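You operate a simulated robot arm through the tools that you are given. There is no shell and no other tool. Be economical: measure what you need, move in short steps, check, and stop when the job is done.

You run a simulated robot arm. Do the job below in one go: nothing can be reset, and whatever is moved stays where it is left.

TASK
Put the orange batten on top of the white paper. Then put the steel scoop on the lower shelf of the grey stand away on the plywood top of the side bench. Then take the orange brush and put it on top of the beige-tile board. Then put the blue roll on the top of the hopper bench. Then press the shade button to switch it off. Then take the hold label and put it on the shelf under the chute. Then take the pink-post board on the plate end of the stained board and put it away on the upper deck of the corner shelf. Then put the blue brush on the rack end of the stained board away on the top of the drum bench. The order counts. Set down upright: steel scoop, pink-post board.

It is judged by the outcome, as a careful person would: the job done as asked, and still so three seconds after it is handed in. It fails if anything else is knocked over, pushed out of place, dropped, spilled or broken.

THE ROBOT
A 6-joint arm with a two-finger parallel gripper on a trunk, on a base that drives. Base frame: it is fixed to the floor where the robot stands at the start and does not move with it; the origin is under the middle of the robot, x ahead of it, y to its left, z up. Units: m, rad, N and s.
Its first joint turns from -2.897 to 2.897 rad. Places, roughly: beige-tile board (38x33x5 cm) [-4.6, 4.2, 0.8]; blue brush (12x4x6 cm) [-3, 0.8, 0.9]; blue roll (8x8x5 cm) [-6.3, 2.6, 0.9]; hold label [-3.5, 0.5, 0.75]; orange batten (18x4x4 cm) [1.1, 0, 1.3]; orange brush (6x5x12 cm) [-7.8, 3.9, 0.9]; pink-post board (9x9x10 cm) [-3.3, 0.4, 0.9]; plywood top of the side bench [-6.2, 2.8, 0.8]; shade button [-7.8, 0.4, 0.9]; shelf under the chute [-4.8, 0.9, 0.4]; steel scoop (11x7x17 cm) [-0.1, -1.3, 0.4]; top of the drum bench [-6.8, 5.9, 0.6]; top of the hopper bench [-7.9, 6.7, 0.8]; upper deck of the corner shelf [-3, -5.6, 0.8]; white paper (21x17x3 cm) [-0.9, -1.2, 1.2]. Payload 3.91 kg.
The tool frame sits at the grasp point between the pads (the TCP): z along the fingers, y along the line on which they close. The tips reach 0.03 m beyond it. Largest opening 0.11 m; finger width 0.02, thickness 0.01; the body of the gripper, 0.048 by 0.112 m, starts 0.055 m behind the TCP.
Orientation is told as [roll, pitch, yaw] about the base's x, y, z axes, in that order, counted from this pose: with the fingers straight down and closing along the base's y, the tool's x points along the base's -x, its y along +y and its z along -z.

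THE INTERFACE
- The arm moves only by the tool arm_command. Its argument "deltas" is a list of rows, each a list of 7 numbers: the opening, from 0 (shut) to 1 (fully open), then the shift along the tool's x, y, z in units of 400 mm (1.0 is 400 mm), then the turn, a rotation vector about the tool's x, y, z in units of 45 degrees (1.0 is 45 degrees). In form: [[claw, dx, dy, dz, ax, ay, az], ...]. A call has 1 to 10 rows; each row is the pose to reach, as a shift and turn from the pose commanded when the call began, along the tool's axes at that moment. A call with a number of a shift or a turn outside -1 to 1 is refused whole. A row lasts 0.2 s, in which the tool goes at most 0.05 m and 0.15 rad; a call with a longer step from one row to the next is refused whole, and so is a gripper value outside its range. A pose out of reach is approached as far as the arm can. The call stops where the force on the tool passes 40 N (or 10 N more than at its start, if that is more) or the arm is blocked; 0.2 s more then pass. Each finger travels about 0.108 m/s and halts on what it meets, pressing with about 41 N; the grip force reading is that of the motor and also rises with nothing between the fingers. The clock runs only during rows and for 0.2 s after the last one: add rows that repeat a pose to give the fingers time. The reply holds the time, the measured pose of the TCP, the force on the tool along the base axes, the opening and the grip force, in the units named above and with some noise, with the torque about the TCP (base axes, N m) and any sound that the robot's microphone picked up.
- Cameras (640 x 400 px; columns grow to the right, rows downward): "scene" is now at [0.0043, -0.523, 1.0967]; the picture's right is [0.00, -0.47, -0.88], its down [-0.99, -0.14, 0.07] and it looks along [-0.16, 0.87, -0.46] (base axes); focal length 214 px, centre (320, 200). "wrist" rides on the gripper at [0.072, 0.017, -0.103] in the tool frame; the picture's right is [-0.23, 0.97, 0.00], its down [-0.76, -0.18, -0.62] and it looks along [-0.61, -0.14, 0.78] (tool axes); focal length 222 px, centre (320, 200). There is no depth. A picture from a camera that has moved, and an enlarged one, comes with that camera's place and axes in the base frame and with its lens. The place of the scene camera against the robot may be out by one fixed shift of up to 0.018 m in any direction.
- snapshot(camera): a new picture of that camera. The clock stands still meanwhile.
- steer(legs): drives the robot by 1 to 6 legs, each [ahead, left, turn to the left] in m, m and rad, along the robot's own axes; the way and the turn of a leg run together, so that a leg with both is an arc; at most 1.5 m and 3.142 rad a leg. The arm and the cameras ride along, it lands a little off, and it stops where it bumps. It gives what a move gives.
- head_to(pan, tilt): turns the head with the scene camera to pan (to the left, within 1.396 rad either way) and tilt (down, from -0.506 to 1.204), counted from straight ahead of the robot. It gives what a move gives.
- enlarge(camera, box): a new picture of the part [left, top, right, bottom] of that camera's present view, enlarged. The clock stands still meanwhile.
- hand_in(): hands the job in; it is judged then, once.

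Go step by step. Nothing tells you exact positions but the pictures and the camera data: compare them with the known pose of the tool, close in by small moves and look again before you grip or let go. The budget is 217 turns and 202 pictures, counting those below and the enlarged ones. Unless the task says otherwise, let go and move clear before handing in, and close with one line.

The tools are called after "Emit:" as a command line: name --pt "numbers of a row" for each row, then --argument value for the rest, lists and objects as JSON in quotes. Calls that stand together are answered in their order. arm_command: Moves the arm, as the interface text tells. Its arguments: {"type":"object","properties":{"deltas":{"type":"array","items":{"type":"array","items":{"type":"number"}}}},"required":["deltas"]} The other tools are called the same way: steer (legs) drives the base; head_to (pan, tilt) turns the head that bears the scene camera; snapshot (camera) takes a picture; enlarge (camera, box) takes an enlarged picture of a part of a camera's view; hand_in () hands the job in.

At the start:

```text
clock: 0.0
ee_pos: [-0.0864, -0.6001, 1.0003]
ee_rot: [-0.002, -0.001, -0.002]
force: [-1.0, -0.4, 0.0]
wrist_torque: [-0.03, 0.0, -0.06]
gripper_width: 0.1098
grip_force: 0.1
robot x, y, heading: [0.002, 0.0002, -0.002]
head pan, tilt: [1.084, 0.159]
```

scene: 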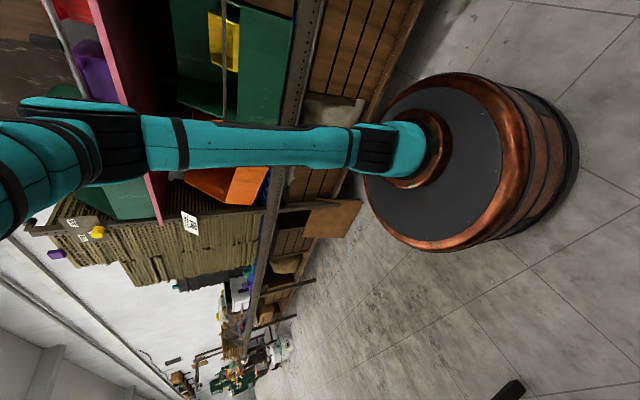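
wrist: 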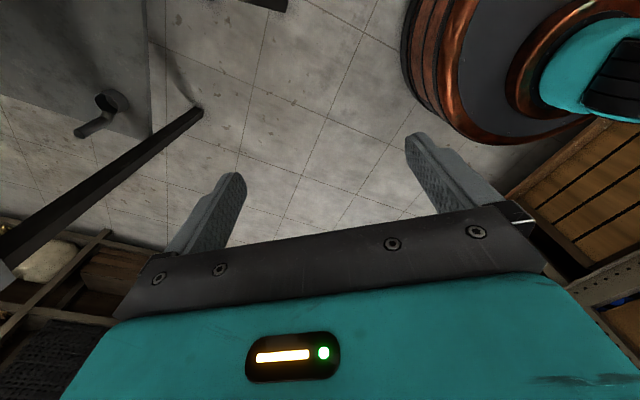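

I see the robot's own base and a shelf to the left in a picture rotated by a quarter turn. I'll look ahead for the orange batten and to the right for the paper and scoop.

Emit:
head_to --pan 0 --tilt 0.1

Emit:
snapshot --camera "scene"

Emit:
head_to --pan -1.3 --tilt 0.3

Emit:
snapshot --camera "scene"

```text
clock: 1.3
ee_pos: [-0.0854, -0.6004, 0.9993]
ee_rot: [0.0, -0.002, 0.0]
force: [0.2, -0.3, 0.8]
wrist_torque: [-0.02, -0.02, 0.0]
gripper_width: 0.1098
grip_force: 0.1
robot x, y, heading: [-0.0012, -0.0032, -0.001]
head pan, tilt: [0.0, 0.099]
```

```text
199 pictures are left
camera scene: at [0.0099, -0.605, 1.0481], right [0.0, -1.0, 0.0], down [-1.0, 0.0, 0.1], along [-0.1, 0.0, -1.0], focal length 214 px, centre (320, 200)
```

scene: 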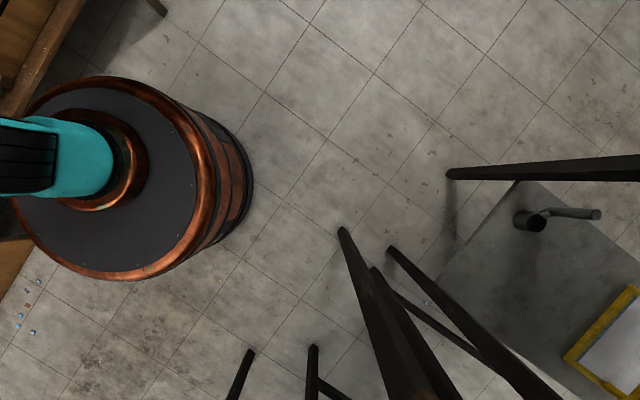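

```text
clock: 2.8
ee_pos: [-0.0856, -0.5992, 0.9995]
ee_rot: [0.001, 0.0, 0.0]
force: [0.4, -0.5, -0.2]
wrist_torque: [-0.02, 0.0, 0.02]
gripper_width: 0.1099
grip_force: 0.1
robot x, y, heading: [-0.0004, -0.0018, -0.0]
head pan, tilt: [-1.3, 0.3]
```

```text
198 pictures are left
camera scene: at [-0.0087, -0.695, 1.1152], right [0.0, -0.27, 0.96], down [-0.96, 0.28, 0.08], along [-0.3, -0.92, -0.26], focal length 214 px, centre (320, 200)
```

scene: 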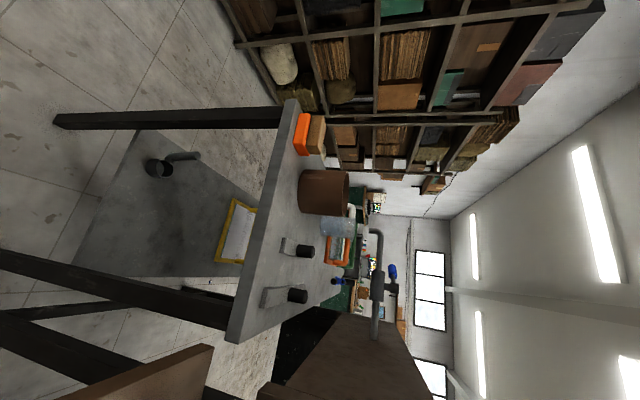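

The grey stand lies to the robot's right with the scoop on its lower shelf; the camera rides near the gripper. I'll look forward-right and backward to find the batten and the paper.

Emit:
head_to --pan -1.0 --tilt -0.5

Emit:
snapshot --camera "scene"

Emit:
head_to --pan -1.39 --tilt 1.1

Emit:
snapshot --camera "scene"

Emit:
head_to --pan 1.39 --tilt -0.5

Emit:
snapshot --camera "scene"

```text
clock: 3.9
ee_pos: [-0.0874, -0.5995, 1.0006]
ee_rot: [-0.001, 0.0, -0.001]
force: [0.5, 0.1, -0.5]
wrist_torque: [0.0, 0.0, 0.01]
gripper_width: 0.1101
grip_force: 0.0
robot x, y, heading: [-0.0016, 0.0007, 0.006]
head pan, tilt: [-1.0, -0.499]
```

```text
197 pictures are left
camera scene: at [0.059, -0.6615, 1.1039], right [0.0, -0.54, 0.84], down [-0.88, -0.4, -0.26], along [0.48, -0.74, -0.47], focal length 214 px, centre (320, 200)
```

scene: 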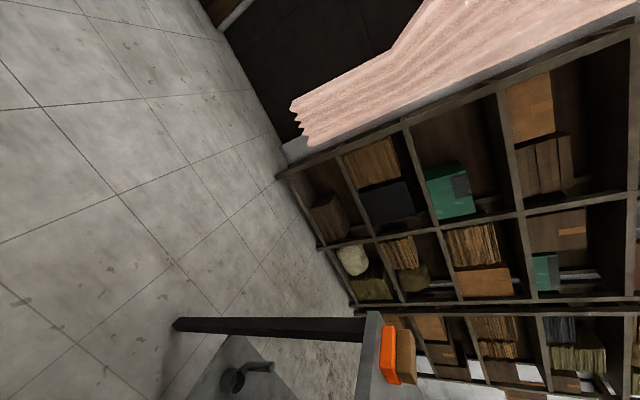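

```text
clock: 5.6
ee_pos: [-0.086, -0.5991, 1.0002]
ee_rot: [0.0, -0.001, -0.001]
force: [-0.1, 0.1, 0.7]
wrist_torque: [-0.05, -0.02, 0.0]
gripper_width: 0.11
grip_force: 0.1
robot x, y, heading: [0.0008, -0.0019, 0.004]
head pan, tilt: [-1.389, 1.1]
```

```text
196 pictures are left
camera scene: at [-0.0748, -0.6671, 1.1288], right [0.0, -0.18, 0.98], down [-0.45, 0.88, 0.16], along [-0.89, -0.45, -0.08], focal length 214 px, centre (320, 200)
```

scene: 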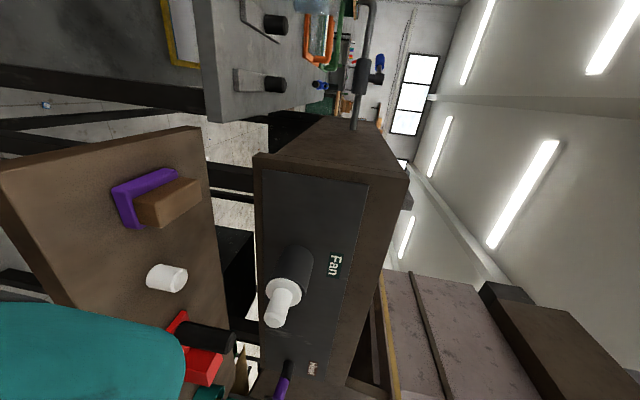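

```text
clock: 8.0
ee_pos: [-0.0851, -0.5995, 0.9986]
ee_rot: [-0.001, 0.001, -0.001]
force: [-0.2, -0.2, 0.2]
wrist_torque: [0.03, -0.04, -0.01]
gripper_width: 0.1101
grip_force: 0.1
robot x, y, heading: [0.0057, -0.003, 0.002]
head pan, tilt: [1.389, -0.499]
```

```text
195 pictures are left
camera scene: at [0.059, -0.539, 1.128], right [0.0, -0.18, -0.98], down [-0.88, 0.47, -0.09], along [0.48, 0.86, -0.16], focal length 214 px, centre (320, 200)
```

scene: 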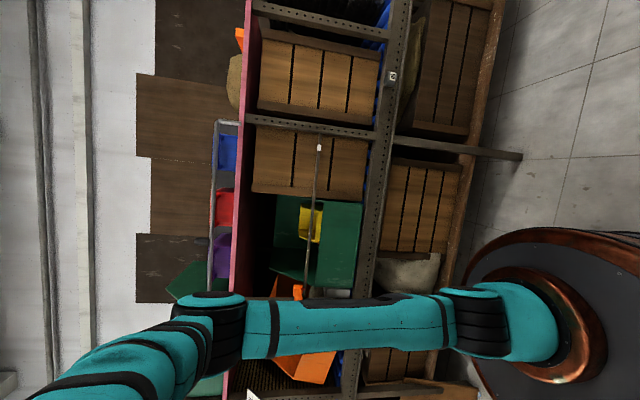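

The orange batten appears to lie at the pink deck's edge around (1.1, 0, 1.35), on a slanted shelf in front of the robot. I'll raise the tool to see over that deck.

Emit:
arm_command --pt "1 0 0 -0.12 0 0 0" --pt "1 0 0 -0.24 0 0 0" --pt "1 0 0 -0.36 0 0 0" --pt "1 0 0 -0.48 0 0 0" --pt "1 0 0 -0.6 0 0 0" --pt "1 0 0 -0.72 0 0 0" --pt "1 0 0 -0.84 0 0 0" --pt "1 0 0 -0.96 0 0 0" --pt "1 0 0 -1.0 0 0 0"

Emit:
snapshot --camera "scene"

Emit:
head_to --pan -1.3 --tilt 1.0

Emit:
snapshot --camera "scene"

```text
clock: 10.0
ee_pos: [-0.086, -0.5935, 1.291]
ee_rot: [-0.005, 0.003, 0.0]
force: [-0.3, -0.5, 0.2]
wrist_torque: [0.0, -0.02, -0.03]
gripper_width: 0.1099
grip_force: 0.1
out of reach, approached as far as the arm can: row 7, 8, 9
robot x, y, heading: [-0.0023, -0.0035, -0.002]
head pan, tilt: [1.389, -0.499]
```

```text
194 pictures are left
camera scene: at [0.0588, -0.5318, 1.4188], right [0.0, -0.19, -0.98], down [-0.88, 0.47, -0.09], along [0.48, 0.86, -0.16], focal length 214 px, centre (320, 200)
```

scene: 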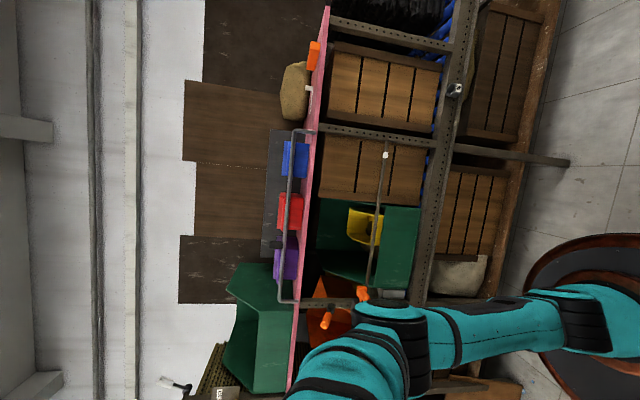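

```text
clock: 12.4
ee_pos: [-0.086, -0.5937, 1.2916]
ee_rot: [-0.006, 0.003, 0.001]
force: [-0.4, -0.3, 0.9]
wrist_torque: [0.04, -0.01, -0.01]
gripper_width: 0.1101
grip_force: 0.1
robot x, y, heading: [-0.0009, 0.002, 0.001]
head pan, tilt: [-1.3, 1.0]
```

```text
193 pictures are left
camera scene: at [-0.0685, -0.665, 1.4131], right [0.0, -0.26, 0.96], down [-0.54, 0.81, 0.22], along [-0.84, -0.52, -0.14], focal length 214 px, centre (320, 200)
```

scene: 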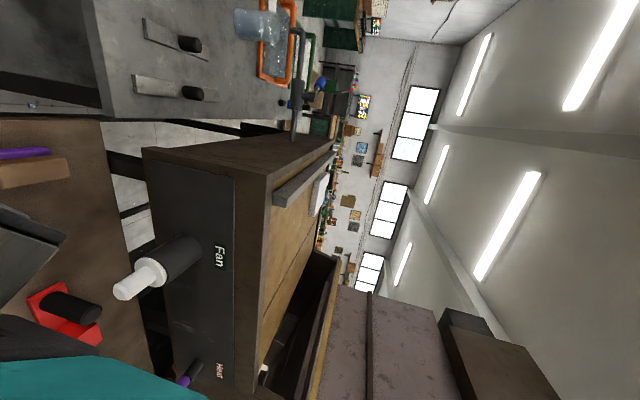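

The batten is at about (1.04, -0.02, 1.36) on a deck slanted relative to me, and the paper lies atop the "Fan" cabinet behind right. I'll drive parallel to the shelf and look again.

Emit:
steer --legs '[[0.55, -0.45, 0]]'

Emit:
head_to --pan 1.39 --tilt -0.45

Emit:
snapshot --camera "scene"

Emit:
snapshot --camera "wrist"

```text
clock: 16.3
ee_pos: [0.4623, -1.0465, 1.2914]
ee_rot: [-0.003, 0.0, -0.005]
force: [-0.4, -0.2, 0.0]
wrist_torque: [-0.01, -0.01, -0.01]
gripper_width: 0.1102
grip_force: 0.0
robot x, y, heading: [0.5481, -0.4502, -0.006]
head pan, tilt: [-1.3, 1.0]
```

```text
clock: 18.7
ee_pos: [0.4622, -1.0467, 1.2914]
ee_rot: [-0.005, 0.003, -0.006]
force: [0.2, -0.1, -0.2]
wrist_torque: [0.02, 0.0, -0.01]
gripper_width: 0.1101
grip_force: 0.0
robot x, y, heading: [0.5487, -0.4575, -0.005]
head pan, tilt: [1.389, -0.45]
```

```text
192 pictures are left
camera scene: at [0.6043, -0.9829, 1.4181], right [0.0, -0.19, -0.98], down [-0.9, 0.43, -0.08], along [0.44, 0.88, -0.17], focal length 214 px, centre (320, 200)
```

scene: 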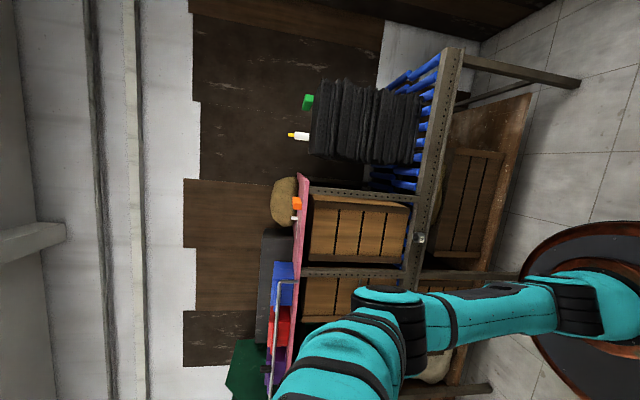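

```text
191 pictures are left
camera wrist: at [0.3895, -1.029, 1.3938], right [0.23, 0.97, -0.01], down [0.76, -0.18, 0.62], along [0.61, -0.15, -0.78], focal length 222 px, centre (320, 200)
```

wrist: 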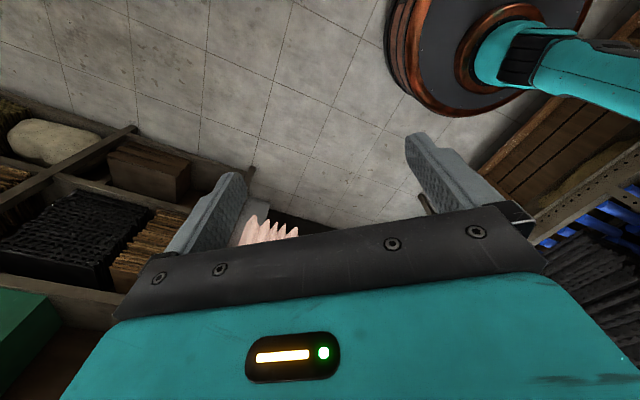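

The batten's near end is at about (1.06, -0.02, 1.35). I'll enlarge it to see how it lies.

Emit:
enlarge --camera "scene" --box '[240, 150, 380, 240]'

```text
4.44 times, centred on (310, 195) of scene
camera zoom: at [0.6043, -0.9829, 1.4181], right [0.0, -0.19, -0.98], down [-0.9, 0.43, -0.08], along [0.44, 0.88, -0.17], focal length 953 px, centre (364, 222)
```

zoom: 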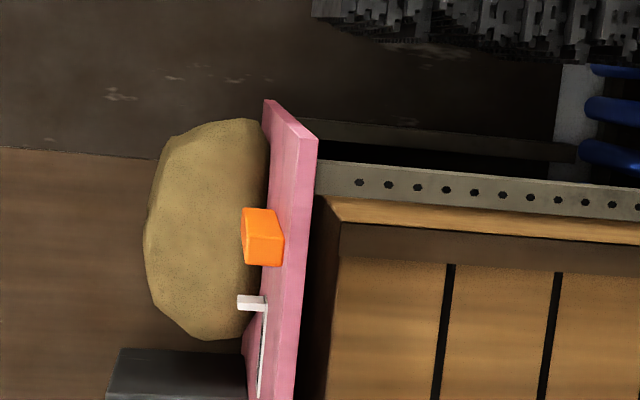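

The batten lies end-on, pointing into the deck, about 0.12 m in from its front edge. I'll align the robot with it and turn the tool so the fingers close across it, tilting to reach the height.

Emit:
steer --legs '[[0.14, -0.12, 0]]'

Emit:
arm_command --pt "0.7 0 0 0 0 0 0.19" --pt "0.7 0 0 0 0 0 0.38" --pt "0.7 0 0 0 0 0 0.57" --pt "0.7 0 0 0 0 0 0.76" --pt "0.7 0 0 0 0 0 0.95" --pt "0.7 0 0 0 0 0 1.0"

Emit:
arm_command --pt "0.7 0 0 0 0 0 0.19" --pt "0.7 0 0 0 0 0 0.38" --pt "0.7 0 0 0 0 0 0.57" --pt "0.7 0 0 0 0 0 0.76" --pt "0.7 0 0 0 0 0 0.95" --pt "0.7 0 0 0 0 0 1.0"

```text
clock: 20.3
ee_pos: [0.6037, -1.1681, 1.2917]
ee_rot: [-0.006, 0.001, -0.005]
force: [0.7, 0.3, -0.5]
wrist_torque: [0.01, 0.05, -0.03]
gripper_width: 0.1101
grip_force: 0.0
robot x, y, heading: [0.6903, -0.578, -0.008]
head pan, tilt: [1.389, -0.45]
```

```text
clock: 21.7
ee_pos: [0.6036, -1.1683, 1.2914]
ee_rot: [-0.004, -0.003, -0.793]
force: [-0.6, -0.8, -0.4]
wrist_torque: [-0.03, 0.0, -0.02]
gripper_width: 0.0771
grip_force: 0.0
robot x, y, heading: [0.6913, -0.5772, -0.006]
head pan, tilt: [1.389, -0.45]
```

```text
clock: 23.1
ee_pos: [0.6041, -1.1682, 1.2906]
ee_rot: [-0.001, -0.007, -1.578]
force: [0.6, 0.6, -0.4]
wrist_torque: [0.02, 0.0, -0.05]
gripper_width: 0.077
grip_force: 0.0
robot x, y, heading: [0.6917, -0.5794, -0.006]
head pan, tilt: [1.389, -0.45]
```

The tool is turned; now I tilt it 45° outward and raise it.

Emit:
arm_command --pt "0.7 0 0 -0.05 0 -0.19 0" --pt "0.7 0 0 -0.1 0 -0.38 0" --pt "0.7 0 0 -0.18 0 -0.57 0" --pt "0.7 0 0 -0.26 0 -0.76 0" --pt "0.7 0 0 -0.34 0 -0.95 0" --pt "0.7 0 0 -0.4 0 -1.0 0"

Emit:
snapshot --camera "scene"

```text
clock: 24.5
ee_pos: [0.6039, -1.1678, 1.4517]
ee_rot: [-0.001, -0.791, -1.574]
force: [-1.1, -0.8, 0.1]
wrist_torque: [0.0, 0.02, -0.02]
gripper_width: 0.077
grip_force: 0.1
robot x, y, heading: [0.6874, -0.5811, -0.005]
head pan, tilt: [1.389, -0.45]
```

```text
189 pictures are left
camera scene: at [0.6678, -1.1936, 1.6482], right [-0.18, -0.7, -0.69], down [0.43, 0.57, -0.7], along [0.88, -0.43, 0.19], focal length 214 px, centre (320, 200)
```

scene: 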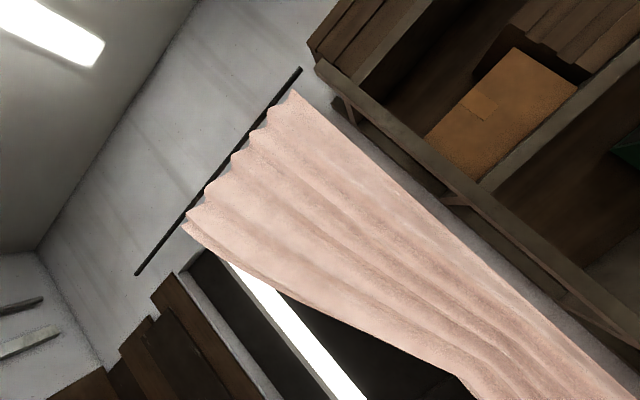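

Tilted pose at 1.45 m works. I'll turn the base partway and look toward the shelf.

Emit:
steer --legs '[[0, 0, 1.5]]'

Emit:
head_to --pan 0.6 --tilt 0.0

Emit:
snapshot --camera "scene"

```text
clock: 28.5
ee_pos: [1.277, -0.7018, 1.4506]
ee_rot: [-0.002, -0.791, -0.066]
force: [-0.7, -0.1, 0.6]
wrist_torque: [0.02, -0.01, -0.01]
gripper_width: 0.0773
grip_force: 0.1
robot x, y, heading: [0.6914, -0.5736, 1.503]
head pan, tilt: [1.389, -0.45]
```

```text
clock: 29.7
ee_pos: [1.2773, -0.7021, 1.4506]
ee_rot: [-0.001, -0.791, -0.068]
force: [0.2, -0.5, 0.8]
wrist_torque: [-0.04, -0.03, 0.02]
gripper_width: 0.0772
grip_force: 0.0
robot x, y, heading: [0.691, -0.5745, 1.507]
head pan, tilt: [0.6, 0.0]
```

```text
188 pictures are left
camera scene: at [1.3132, -0.6585, 1.5784], right [0.35, -0.85, -0.4], down [-0.7, 0.05, -0.71], along [0.62, 0.52, -0.58], focal length 214 px, centre (320, 200)
```

scene: 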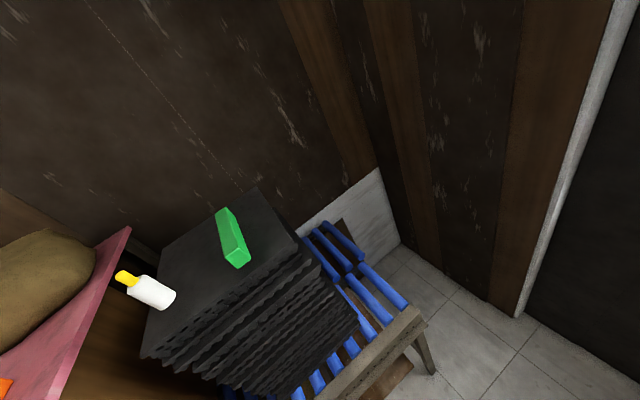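

The black stack is lower than the tool and clear. I continue the turn to face the batten.

Emit:
steer --legs '[[0, 0, 1.06]]'

Emit:
head_to --pan 0.0 --tilt 0.0

Emit:
snapshot --camera "scene"

Emit:
snapshot --camera "wrist"

```text
clock: 32.7
ee_pos: [1.0917, -0.1312, 1.4506]
ee_rot: [-0.003, -0.789, 0.986]
force: [-1.1, 0.0, 1.1]
wrist_torque: [-0.02, 0.02, 0.0]
gripper_width: 0.0769
grip_force: 0.1
robot x, y, heading: [0.6896, -0.5744, 2.553]
head pan, tilt: [0.6, 0.0]
```

```text
clock: 33.7
ee_pos: [1.0908, -0.1316, 1.4503]
ee_rot: [-0.002, -0.791, 0.985]
force: [0.0, 0.3, -0.4]
wrist_torque: [-0.02, -0.02, 0.0]
gripper_width: 0.0767
grip_force: 0.1
robot x, y, heading: [0.693, -0.5783, 2.552]
head pan, tilt: [0.0, 0.0]
```

```text
187 pictures are left
camera scene: at [1.1135, -0.0956, 1.5673], right [0.83, -0.55, 0.0], down [-0.39, -0.59, -0.71], along [0.39, 0.59, -0.7], focal length 214 px, centre (320, 200)
```

scene: 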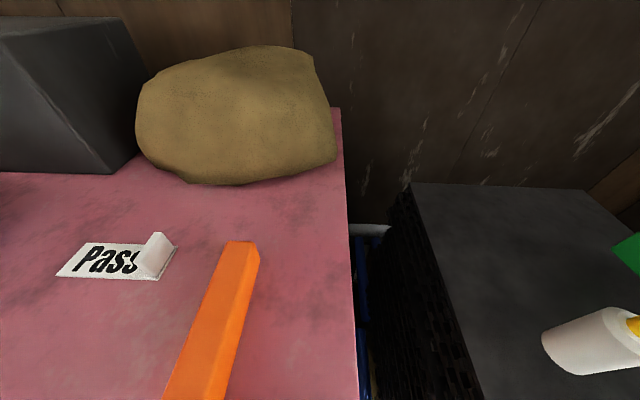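

```text
186 pictures are left
camera wrist: at [1.008, -0.2256, 1.4711], right [-0.72, 0.67, 0.16], down [0.2, -0.02, 0.98], along [0.66, 0.74, -0.12], focal length 222 px, centre (320, 200)
```

wrist: 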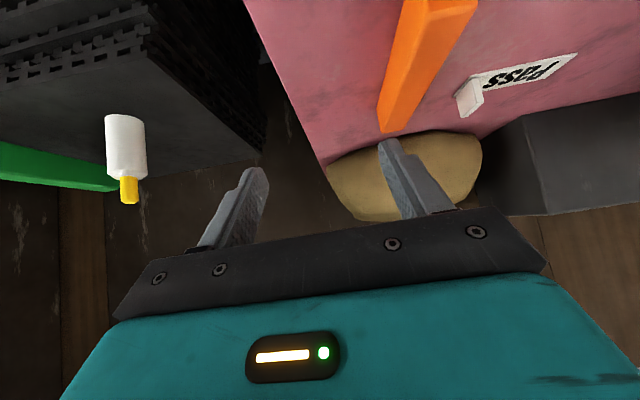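

The batten is in view, with the bag behind it and a "Pass" tag to its left. I'll tilt the head down to see its near end.

Emit:
head_to --pan 0.3 --tilt 0.6

Emit:
snapshot --camera "scene"

```text
clock: 34.7
ee_pos: [1.0912, -0.1312, 1.4515]
ee_rot: [0.0, -0.791, 0.983]
force: [0.3, 0.2, -0.1]
wrist_torque: [0.02, 0.02, 0.01]
gripper_width: 0.0771
grip_force: 0.1
robot x, y, heading: [0.6914, -0.5769, 2.552]
head pan, tilt: [0.3, 0.6]
```

```text
185 pictures are left
camera scene: at [1.0682, -0.1167, 1.532], right [0.91, -0.36, -0.21], down [-0.4, -0.89, -0.21], along [-0.11, 0.27, -0.96], focal length 214 px, centre (320, 200)
```

scene: 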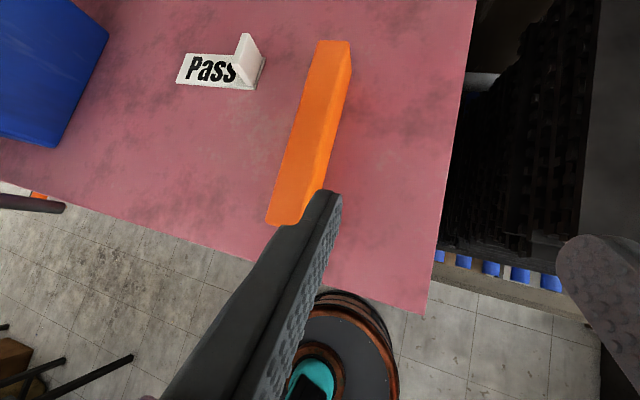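

The batten spans about (1.013,-0.075) to (1.118,0.070) with its top near 1.363. I'll move above its middle.

Emit:
arm_command --pt "0.7 -0.02 0.06 0.055 0 0 0" --pt "0.7 -0.04 0.12 0.11 0 0 0" --pt "0.7 -0.06 0.18 0.165 0 0 0" --pt "0.7 -0.077 0.232 0.219 0 0 0" --pt "0.7 -0.077 0.232 0.219 0 0 0"

Emit:
snapshot --camera "wrist"

Emit:
snapshot --camera "scene"

```text
clock: 35.9
ee_pos: [1.0603, -0.0096, 1.4108]
ee_rot: [-0.002, -0.791, 0.983]
force: [-0.4, -0.8, -0.3]
wrist_torque: [0.03, 0.01, -0.03]
gripper_width: 0.077
grip_force: 0.1
robot x, y, heading: [0.6932, -0.5744, 2.555]
head pan, tilt: [0.3, 0.6]
```

```text
184 pictures are left
camera wrist: at [0.9763, -0.1039, 1.4311], right [-0.72, 0.67, 0.16], down [0.2, -0.02, 0.98], along [0.66, 0.74, -0.12], focal length 222 px, centre (320, 200)
```

wrist: 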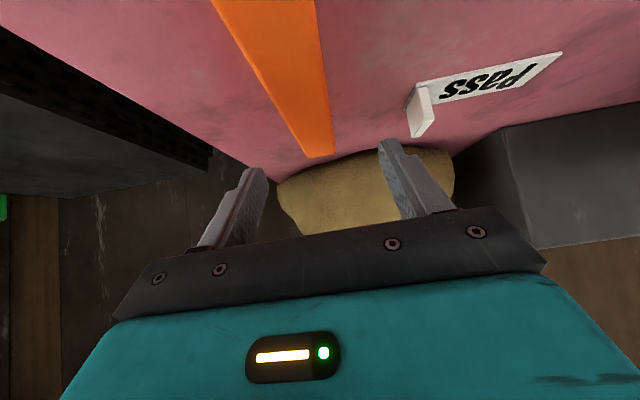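

```text
183 pictures are left
camera scene: at [1.0364, 0.0049, 1.4919], right [0.91, -0.36, -0.21], down [-0.4, -0.89, -0.21], along [-0.11, 0.27, -0.96], focal length 214 px, centre (320, 200)
```

scene: 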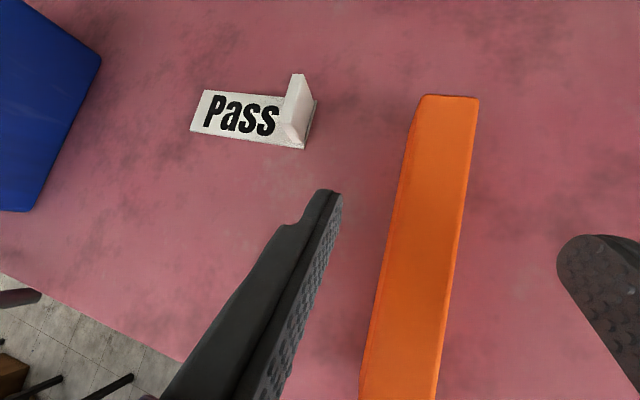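

The fingers straddle the batten's line properly. I'll descend 4.8 cm straight down.

Emit:
arm_command --pt "0.7 0.03 0 0.03 0 0 0" --pt "0.7 0.06 0 0.06 0 0 0" --pt "0.7 0.085 0 0.085 0 0 0" --pt "0.7 0.085 0 0.085 0 0 0"

Emit:
snapshot --camera "scene"

Emit:
snapshot --camera "wrist"

```text
clock: 36.9
ee_pos: [1.0613, -0.0095, 1.3629]
ee_rot: [-0.001, -0.792, 0.984]
force: [0.7, 0.4, -0.5]
wrist_torque: [0.01, 0.01, 0.03]
gripper_width: 0.0771
grip_force: 0.1
robot x, y, heading: [0.6934, -0.5778, 2.552]
head pan, tilt: [0.3, 0.6]
```

```text
182 pictures are left
camera scene: at [1.0379, 0.0045, 1.4436], right [0.91, -0.35, -0.21], down [-0.4, -0.89, -0.21], along [-0.11, 0.27, -0.96], focal length 214 px, centre (320, 200)
```

scene: 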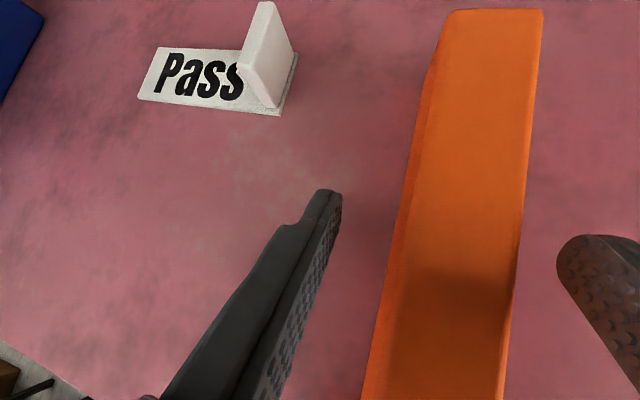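

```text
181 pictures are left
camera wrist: at [0.9778, -0.1043, 1.3827], right [-0.72, 0.67, 0.16], down [0.2, -0.02, 0.98], along [0.66, 0.74, -0.12], focal length 222 px, centre (320, 200)
```

wrist: 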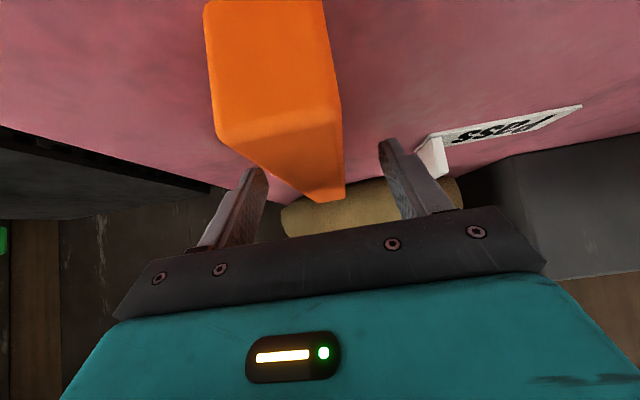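

Aligned; I go 5 mm lower and close.

Emit:
arm_command --pt "0.7 0.009 0 0.009 0 0 0" --pt "0.0 0.009 0 0.009 0 0 0" --pt "0.0 0.009 0 0.009 0 0 0" --pt "0.0 0.009 0 0.009 0 0 0" --pt "0.0 0.009 0 0.009 0 0 0"

Emit:
arm_command --pt "0 -0.06 0 -0.06 0 0 0" --pt "0 -0.12 0 -0.12 0 0 0" --pt "0 -0.18 0 -0.18 0 0 0"

Emit:
snapshot --camera "scene"

```text
clock: 38.1
ee_pos: [1.0619, -0.0103, 1.3573]
ee_rot: [-0.001, -0.79, 0.985]
force: [1.3, -0.1, 2.7]
wrist_torque: [0.09, 0.06, 0.1]
gripper_width: 0.0312
grip_force: 41.0
robot x, y, heading: [0.6929, -0.5777, 2.55]
head pan, tilt: [0.3, 0.6]
```

```text
clock: 38.9
ee_pos: [1.063, -0.0111, 1.4585]
ee_rot: [-0.002, -0.791, 0.984]
force: [-0.3, 0.9, -0.9]
wrist_torque: [0.0, -0.06, -0.01]
gripper_width: 0.0314
grip_force: 40.8
robot x, y, heading: [0.695, -0.5753, 2.556]
head pan, tilt: [0.3, 0.6]
```

```text
180 pictures are left
camera scene: at [1.038, 0.0029, 1.5402], right [0.91, -0.36, -0.21], down [-0.4, -0.9, -0.21], along [-0.11, 0.27, -0.96], focal length 214 px, centre (320, 200)
```

scene: 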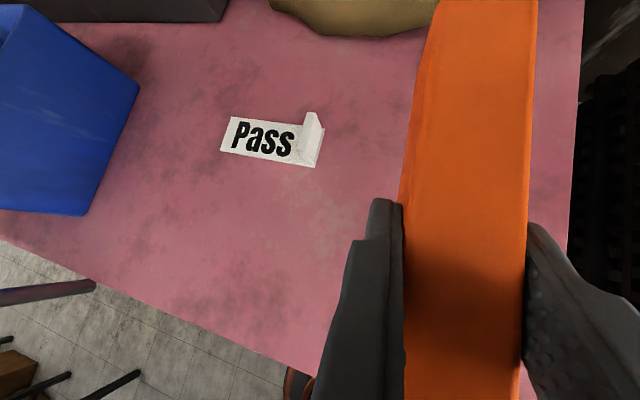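

The batten is held and lifted. I'll back away from the shelf and turn the arm toward the Fan cabinet side, then look.

Emit:
steer --legs '[[0, 0.33, 0], [0, 0, 2.4]]'

Emit:
head_to --pan 0 --tilt 0.1

Emit:
snapshot --camera "scene"

```text
clock: 46.9
ee_pos: [-0.1398, -1.0428, 1.4595]
ee_rot: [0.0, -0.789, -2.865]
force: [-0.6, -0.1, -1.3]
wrist_torque: [0.0, -0.04, -0.01]
gripper_width: 0.0313
grip_force: 41.3
robot x, y, heading: [0.5063, -0.8546, -1.294]
head pan, tilt: [0.3, 0.6]
```

```text
clock: 47.8
ee_pos: [-0.1402, -1.0431, 1.4584]
ee_rot: [-0.001, -0.79, -2.867]
force: [-0.2, -0.6, -1.8]
wrist_torque: [-0.02, 0.01, -0.02]
gripper_width: 0.0315
grip_force: 40.9
robot x, y, heading: [0.5044, -0.851, -1.295]
head pan, tilt: [0.0, 0.099]
```

```text
179 pictures are left
camera scene: at [-0.188, -1.0605, 1.5675], right [-0.27, 0.96, 0.0], down [0.74, 0.21, -0.64], along [-0.61, -0.17, -0.77], focal length 214 px, centre (320, 200)
```

scene: 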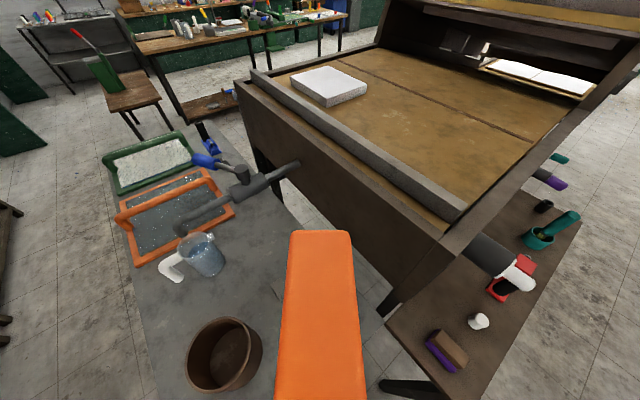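

I see the white paper ream on the Fan desk's brown top near (-1.0, -1.25). Enlarging to measure it.

Emit:
enlarge --camera "scene" --box '[230, 40, 470, 190]'

```text
2.67 times, centred on (350, 115) of scene
camera zoom: at [-0.188, -1.0605, 1.5675], right [-0.27, 0.96, 0.0], down [0.74, 0.21, -0.64], along [-0.61, -0.17, -0.77], focal length 572 px, centre (240, 427)
```

zoom: 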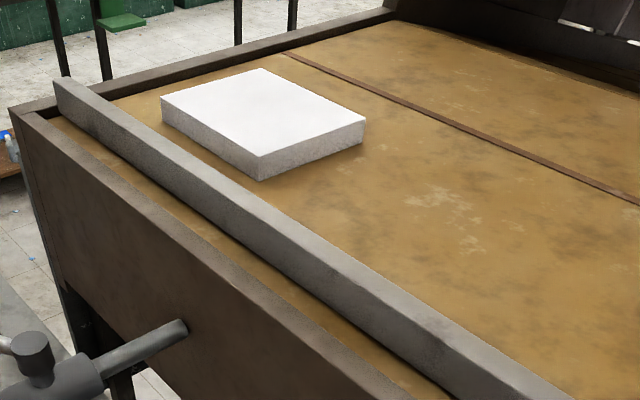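

The paper's top is at about (-0.95, -1.25, 1.262), but the stand and a bench block close access from here; I probably need the desk's far (west) side. I'll look around for a route.

Emit:
head_to --pan -0.7 --tilt -0.15

Emit:
snapshot --camera "scene"

Emit:
head_to --pan 0 --tilt -0.45

Emit:
snapshot --camera "scene"

```text
clock: 48.9
ee_pos: [-0.1405, -1.0421, 1.4588]
ee_rot: [-0.002, -0.79, -2.866]
force: [-0.9, -0.1, -1.1]
wrist_torque: [0.0, -0.04, 0.03]
gripper_width: 0.0313
grip_force: 40.8
robot x, y, heading: [0.5078, -0.8563, -1.294]
head pan, tilt: [-0.7, -0.15]
```

```text
177 pictures are left
camera scene: at [-0.1996, -1.0067, 1.6023], right [0.23, 0.86, 0.45], down [0.56, 0.26, -0.78], along [-0.79, 0.44, -0.43], focal length 214 px, centre (320, 200)
```

scene: 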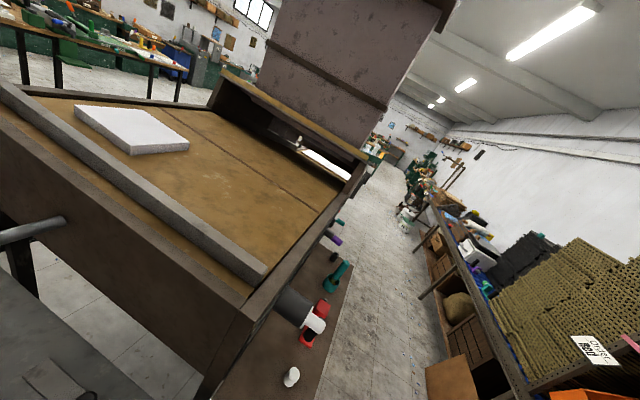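

```text
clock: 49.9
ee_pos: [-0.1407, -1.044, 1.459]
ee_rot: [-0.001, -0.791, -2.866]
force: [-0.7, -0.3, -0.1]
wrist_torque: [0.01, -0.03, -0.01]
gripper_width: 0.0311
grip_force: 41.2
robot x, y, heading: [0.5098, -0.8546, -1.295]
head pan, tilt: [0.0, -0.45]
```

```text
176 pictures are left
camera scene: at [-0.204, -1.0649, 1.6154], right [-0.27, 0.96, 0.0], down [0.31, 0.09, -0.95], along [-0.91, -0.26, -0.32], focal length 214 px, centre (320, 200)
```

scene: 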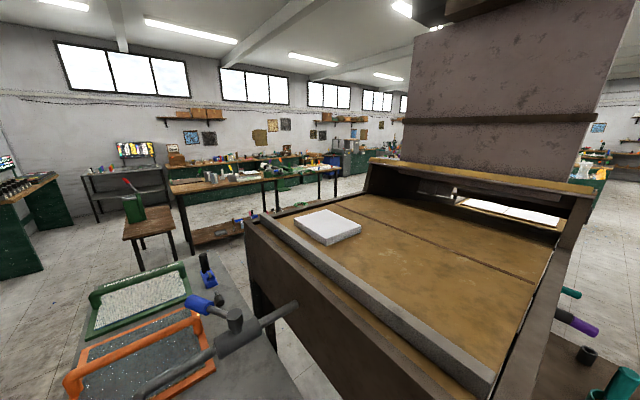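

The ream sits close to the desk's far side, reachable from the west. I'll move into the aisle, turn the arm along it, and drive around the hood.

Emit:
steer --legs '[[-0.63, -0.2, 0], [0, 0, -0.94]]'

Emit:
head_to --pan 0 --tilt -0.3

Emit:
snapshot --camera "scene"

```text
clock: 56.0
ee_pos: [-0.3981, 0.0993, 1.4591]
ee_rot: [-0.002, -0.789, 2.495]
force: [0.5, 0.3, -2.0]
wrist_torque: [-0.03, -0.03, -0.03]
gripper_width: 0.0317
grip_force: 40.7
robot x, y, heading: [0.1446, -0.3018, -2.219]
head pan, tilt: [0.0, -0.45]
```

```text
clock: 56.7
ee_pos: [-0.3987, 0.1012, 1.4592]
ee_rot: [-0.003, -0.79, 2.497]
force: [0.1, 0.0, -0.3]
wrist_torque: [-0.03, 0.0, -0.01]
gripper_width: 0.0311
grip_force: 40.9
robot x, y, heading: [0.141, -0.3007, -2.222]
head pan, tilt: [0.0, -0.3]
```

```text
175 pictures are left
camera scene: at [-0.4508, 0.1302, 1.6016], right [0.6, 0.8, 0.0], down [0.37, -0.28, -0.89], along [-0.71, 0.54, -0.46], focal length 214 px, centre (320, 200)
```

scene: 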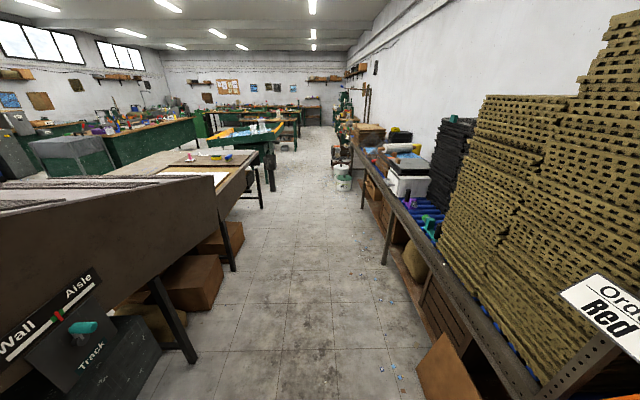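

The north side is lined with benches, but there is an aisle between the stand and the pigeonhole shelf on the south. I'll go that way with the arm trailing.

Emit:
steer --legs '[[0.417, 1.19, 0], [0, 0, -1.585]]'

Emit:
head_to --pan 1.39 --tilt 0.2

Emit:
snapshot --camera "scene"

Emit:
head_to --pan 0 --tilt 1.2

Emit:
snapshot --camera "scene"

```text
clock: 67.0
ee_pos: [1.2678, -0.8179, 1.4589]
ee_rot: [-0.001, -0.791, 0.913]
force: [-0.7, -0.4, -0.7]
wrist_torque: [-0.02, 0.01, 0.0]
gripper_width: 0.0314
grip_force: 41.5
robot x, y, heading: [0.8575, -1.3569, 2.482]
head pan, tilt: [0.0, -0.3]
```

```text
clock: 68.5
ee_pos: [1.2676, -0.8187, 1.4593]
ee_rot: [-0.003, -0.789, 0.912]
force: [0.7, 0.9, 0.0]
wrist_torque: [-0.02, -0.01, -0.01]
gripper_width: 0.0313
grip_force: 41.2
robot x, y, heading: [0.8593, -1.3537, 2.482]
head pan, tilt: [1.389, 0.201]
```

```text
174 pictures are left
camera scene: at [1.18, -0.7805, 1.6136], right [0.57, 0.44, -0.69], down [-0.28, -0.68, -0.67], along [-0.77, 0.58, -0.27], focal length 214 px, centre (320, 200)
```

scene: 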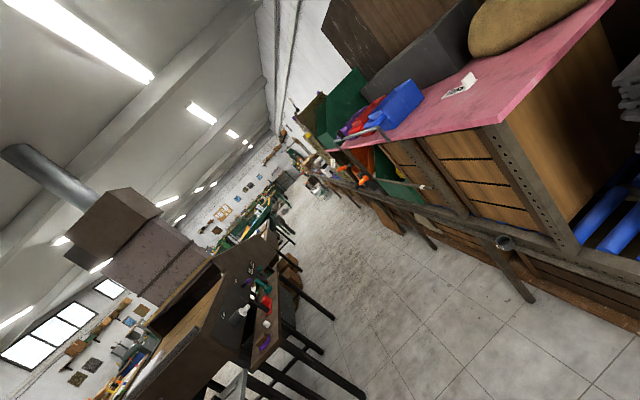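

```text
clock: 70.0
ee_pos: [1.2673, -0.8187, 1.4584]
ee_rot: [-0.002, -0.791, 0.909]
force: [0.2, -0.1, -1.0]
wrist_torque: [0.02, 0.04, 0.03]
gripper_width: 0.0316
grip_force: 40.5
robot x, y, heading: [0.8571, -1.3579, 2.483]
head pan, tilt: [0.0, 1.201]
```

```text
173 pictures are left
camera scene: at [1.2342, -0.8601, 1.5284], right [0.79, -0.61, 0.0], down [-0.56, -0.72, 0.4], along [-0.24, -0.31, -0.92], focal length 214 px, centre (320, 200)
```

scene: 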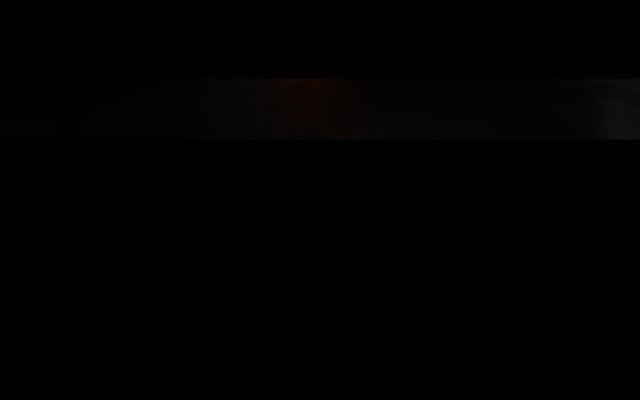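

I'll look toward the south aisle past the gripper.

Emit:
head_to --pan 1.3 --tilt 1.1

Emit:
snapshot --camera "scene"

Emit:
head_to --pan -1.3 --tilt 1.1

Emit:
snapshot --camera "scene"

```text
clock: 71.5
ee_pos: [1.2676, -0.8188, 1.458]
ee_rot: [-0.001, -0.791, 0.912]
force: [-0.1, -0.3, -1.1]
wrist_torque: [-0.01, 0.04, 0.0]
gripper_width: 0.0315
grip_force: 41.6
robot x, y, heading: [0.8568, -1.3585, 2.479]
head pan, tilt: [1.3, 1.1]
```

```text
172 pictures are left
camera scene: at [1.1718, -0.8413, 1.56], right [0.63, 0.38, -0.68], down [0.38, -0.91, -0.15], along [-0.68, -0.16, -0.72], focal length 214 px, centre (320, 200)
```

scene: 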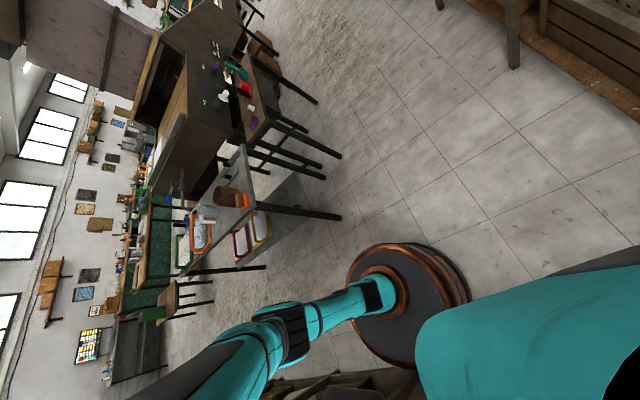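

```text
clock: 73.8
ee_pos: [1.2666, -0.818, 1.4595]
ee_rot: [-0.001, -0.792, 0.909]
force: [0.1, -0.2, -0.6]
wrist_torque: [-0.03, 0.05, -0.02]
gripper_width: 0.0315
grip_force: 40.6
robot x, y, heading: [0.8565, -1.3522, 2.483]
head pan, tilt: [-1.3, 1.1]
```

```text
171 pictures are left
camera scene: at [1.2677, -0.9161, 1.5602], right [-0.21, -0.7, 0.68], down [-0.98, 0.14, -0.16], along [0.01, -0.7, -0.72], focal length 214 px, centre (320, 200)
```

scene: 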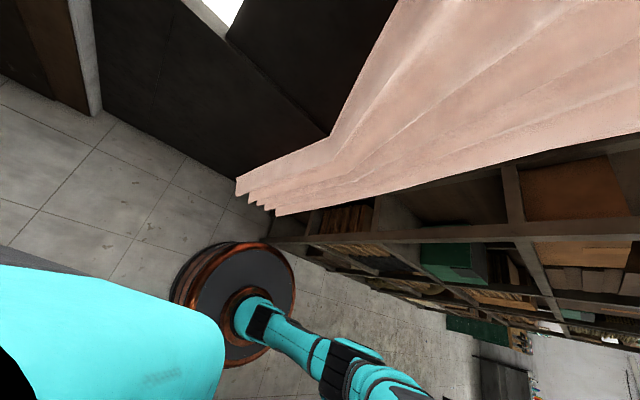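

The south aisle floor is clear, with the stand's legs near b≈0.8 and shelf at b≈1.94 in the slanted frame. I'll drive down its middle.

Emit:
steer --legs '[[0.11, 1.15, 0], [0, 1.1, 0]]'

Emit:
head_to --pan 1.3 --tilt 0.4

Emit:
snapshot --camera "scene"

```text
clock: 84.8
ee_pos: [-0.1896, -2.5028, 1.4591]
ee_rot: [-0.002, -0.79, 0.915]
force: [0.6, 0.7, -1.3]
wrist_torque: [-0.05, 0.03, -0.03]
gripper_width: 0.0315
grip_force: 40.8
robot x, y, heading: [-0.5979, -3.0439, 2.487]
head pan, tilt: [-1.3, 1.1]
```

```text
clock: 87.2
ee_pos: [-0.1899, -2.5029, 1.4586]
ee_rot: [-0.001, -0.792, 0.914]
force: [1.0, 0.0, -1.6]
wrist_torque: [-0.04, 0.05, 0.0]
gripper_width: 0.0314
grip_force: 40.9
robot x, y, heading: [-0.5971, -3.0398, 2.485]
head pan, tilt: [1.3, 0.4]
```

```text
170 pictures are left
camera scene: at [-0.2804, -2.4728, 1.5948], right [0.63, 0.38, -0.68], down [-0.14, -0.8, -0.58], along [-0.76, 0.46, -0.45], focal length 214 px, centre (320, 200)
```

scene: 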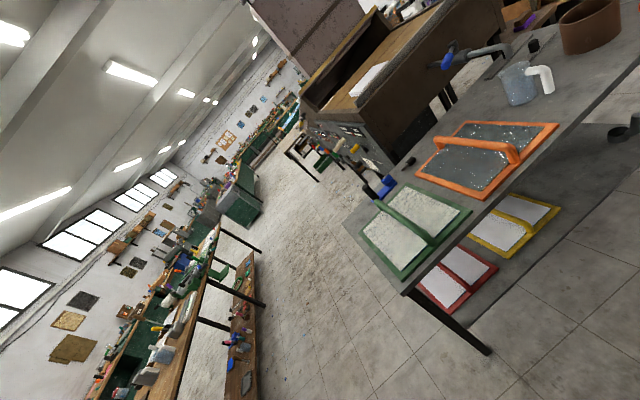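

The way around the stand's far end and along the desk's west side is clear. Driving there.

Emit:
steer --legs '[[0.1, 0.06, 0], [1.2, 0, 0], [0.22, 0, 0], [0, -0.4, 0]]'

Emit:
head_to --pan 0 --tilt 0

Emit:
snapshot --camera "scene"

```text
clock: 97.5
ee_pos: [-1.1886, -1.2963, 1.4599]
ee_rot: [-0.001, -0.791, 0.909]
force: [0.1, 0.1, -0.4]
wrist_torque: [-0.01, 0.04, -0.02]
gripper_width: 0.0315
grip_force: 41.1
robot x, y, heading: [-1.5992, -1.8341, 2.483]
head pan, tilt: [1.3, 0.4]
```

```text
clock: 99.0
ee_pos: [-1.1891, -1.2953, 1.4596]
ee_rot: [-0.001, -0.79, 0.91]
force: [-0.1, 0.5, -1.3]
wrist_torque: [-0.04, 0.02, -0.04]
gripper_width: 0.0315
grip_force: 41.2
robot x, y, heading: [-1.6013, -1.8331, 2.48]
head pan, tilt: [0.0, 0.0]
```

```text
169 pictures are left
camera scene: at [-1.1651, -1.2629, 1.5754], right [0.79, -0.61, 0.0], down [-0.43, -0.56, -0.71], along [0.44, 0.56, -0.7], focal length 214 px, centre (320, 200)
```

scene: 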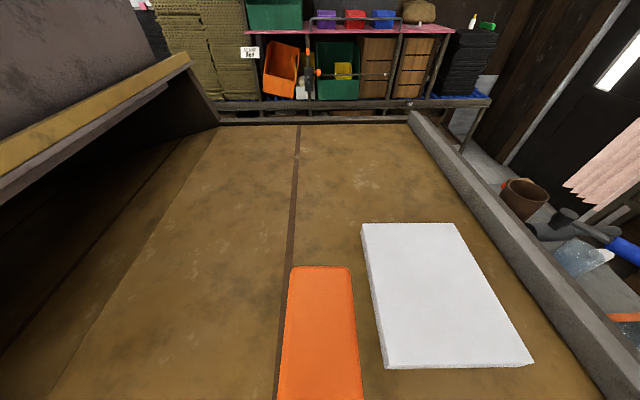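

The ream's top center is at about (-0.947,-1.246,1.266), right beside the batten. I'll shift over it at safe height.

Emit:
arm_command --pt "0 -0.035 -0.067 0.07 0 0 0" --pt "0 -0.07 -0.134 0.141 0 0 0" --pt "0 -0.105 -0.201 0.211 0 0 0" --pt "0 -0.14 -0.268 0.282 0 0 0" --pt "0 -0.175 -0.335 0.352 0 0 0" --pt "0 -0.2105 -0.402 0.4225 0 0 0" --pt "0 -0.2105 -0.402 0.4225 0 0 0"

Emit:
snapshot --camera "scene"

Emit:
snapshot --camera "wrist"

```text
clock: 100.6
ee_pos: [-0.9671, -1.2659, 1.3787]
ee_rot: [-0.002, -0.791, 0.909]
force: [0.2, -0.6, -1.3]
wrist_torque: [-0.01, 0.03, -0.04]
gripper_width: 0.0316
grip_force: 41.3
out of reach, approached as far as the arm can: row 5, 6, 7
robot x, y, heading: [-1.5994, -1.8333, 2.481]
head pan, tilt: [0.0, 0.0]
```

```text
168 pictures are left
camera scene: at [-0.9412, -1.2317, 1.496], right [0.79, -0.61, 0.0], down [-0.43, -0.56, -0.71], along [0.44, 0.56, -0.7], focal length 214 px, centre (320, 200)
```

scene: 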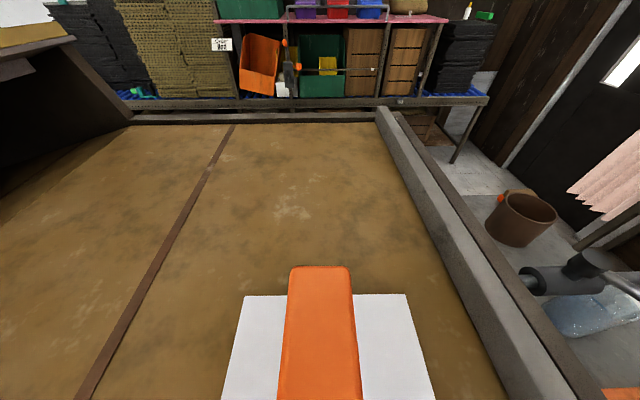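

```text
167 pictures are left
camera wrist: at [-1.0564, -1.3531, 1.3998], right [-0.67, 0.72, 0.16], down [0.2, -0.04, 0.98], along [0.72, 0.69, -0.12], focal length 222 px, centre (320, 200)
```

wrist: 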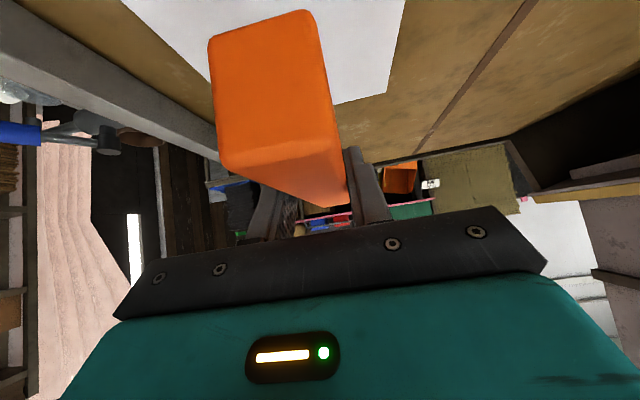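

The reach is near its limit but the batten is over the paper; lowering straight down lengthens reach.

Emit:
arm_command --pt "0 0.05 0 0.05 0 0 0" --pt "0 0.1 0 0.1 0 0 0" --pt "0 0.14 0 0.14 0 0 0" --pt "0 0.14 0 0.14 0 0 0"

Emit:
snapshot --camera "scene"

```text
clock: 101.6
ee_pos: [-0.9655, -1.2641, 1.3014]
ee_rot: [-0.001, -0.791, 0.91]
force: [-0.2, 0.5, -1.3]
wrist_torque: [0.0, 0.03, 0.0]
gripper_width: 0.0316
grip_force: 40.9
robot x, y, heading: [-1.6017, -1.834, 2.474]
head pan, tilt: [0.0, 0.0]
```

```text
166 pictures are left
camera scene: at [-0.9416, -1.2307, 1.418], right [0.79, -0.61, 0.0], down [-0.43, -0.56, -0.71], along [0.44, 0.56, -0.7], focal length 214 px, centre (320, 200)
```

scene: 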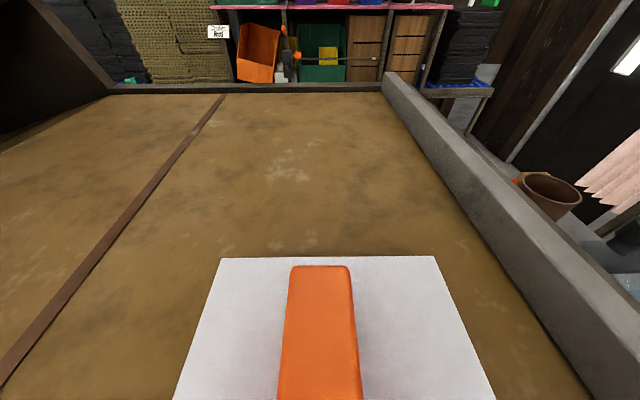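

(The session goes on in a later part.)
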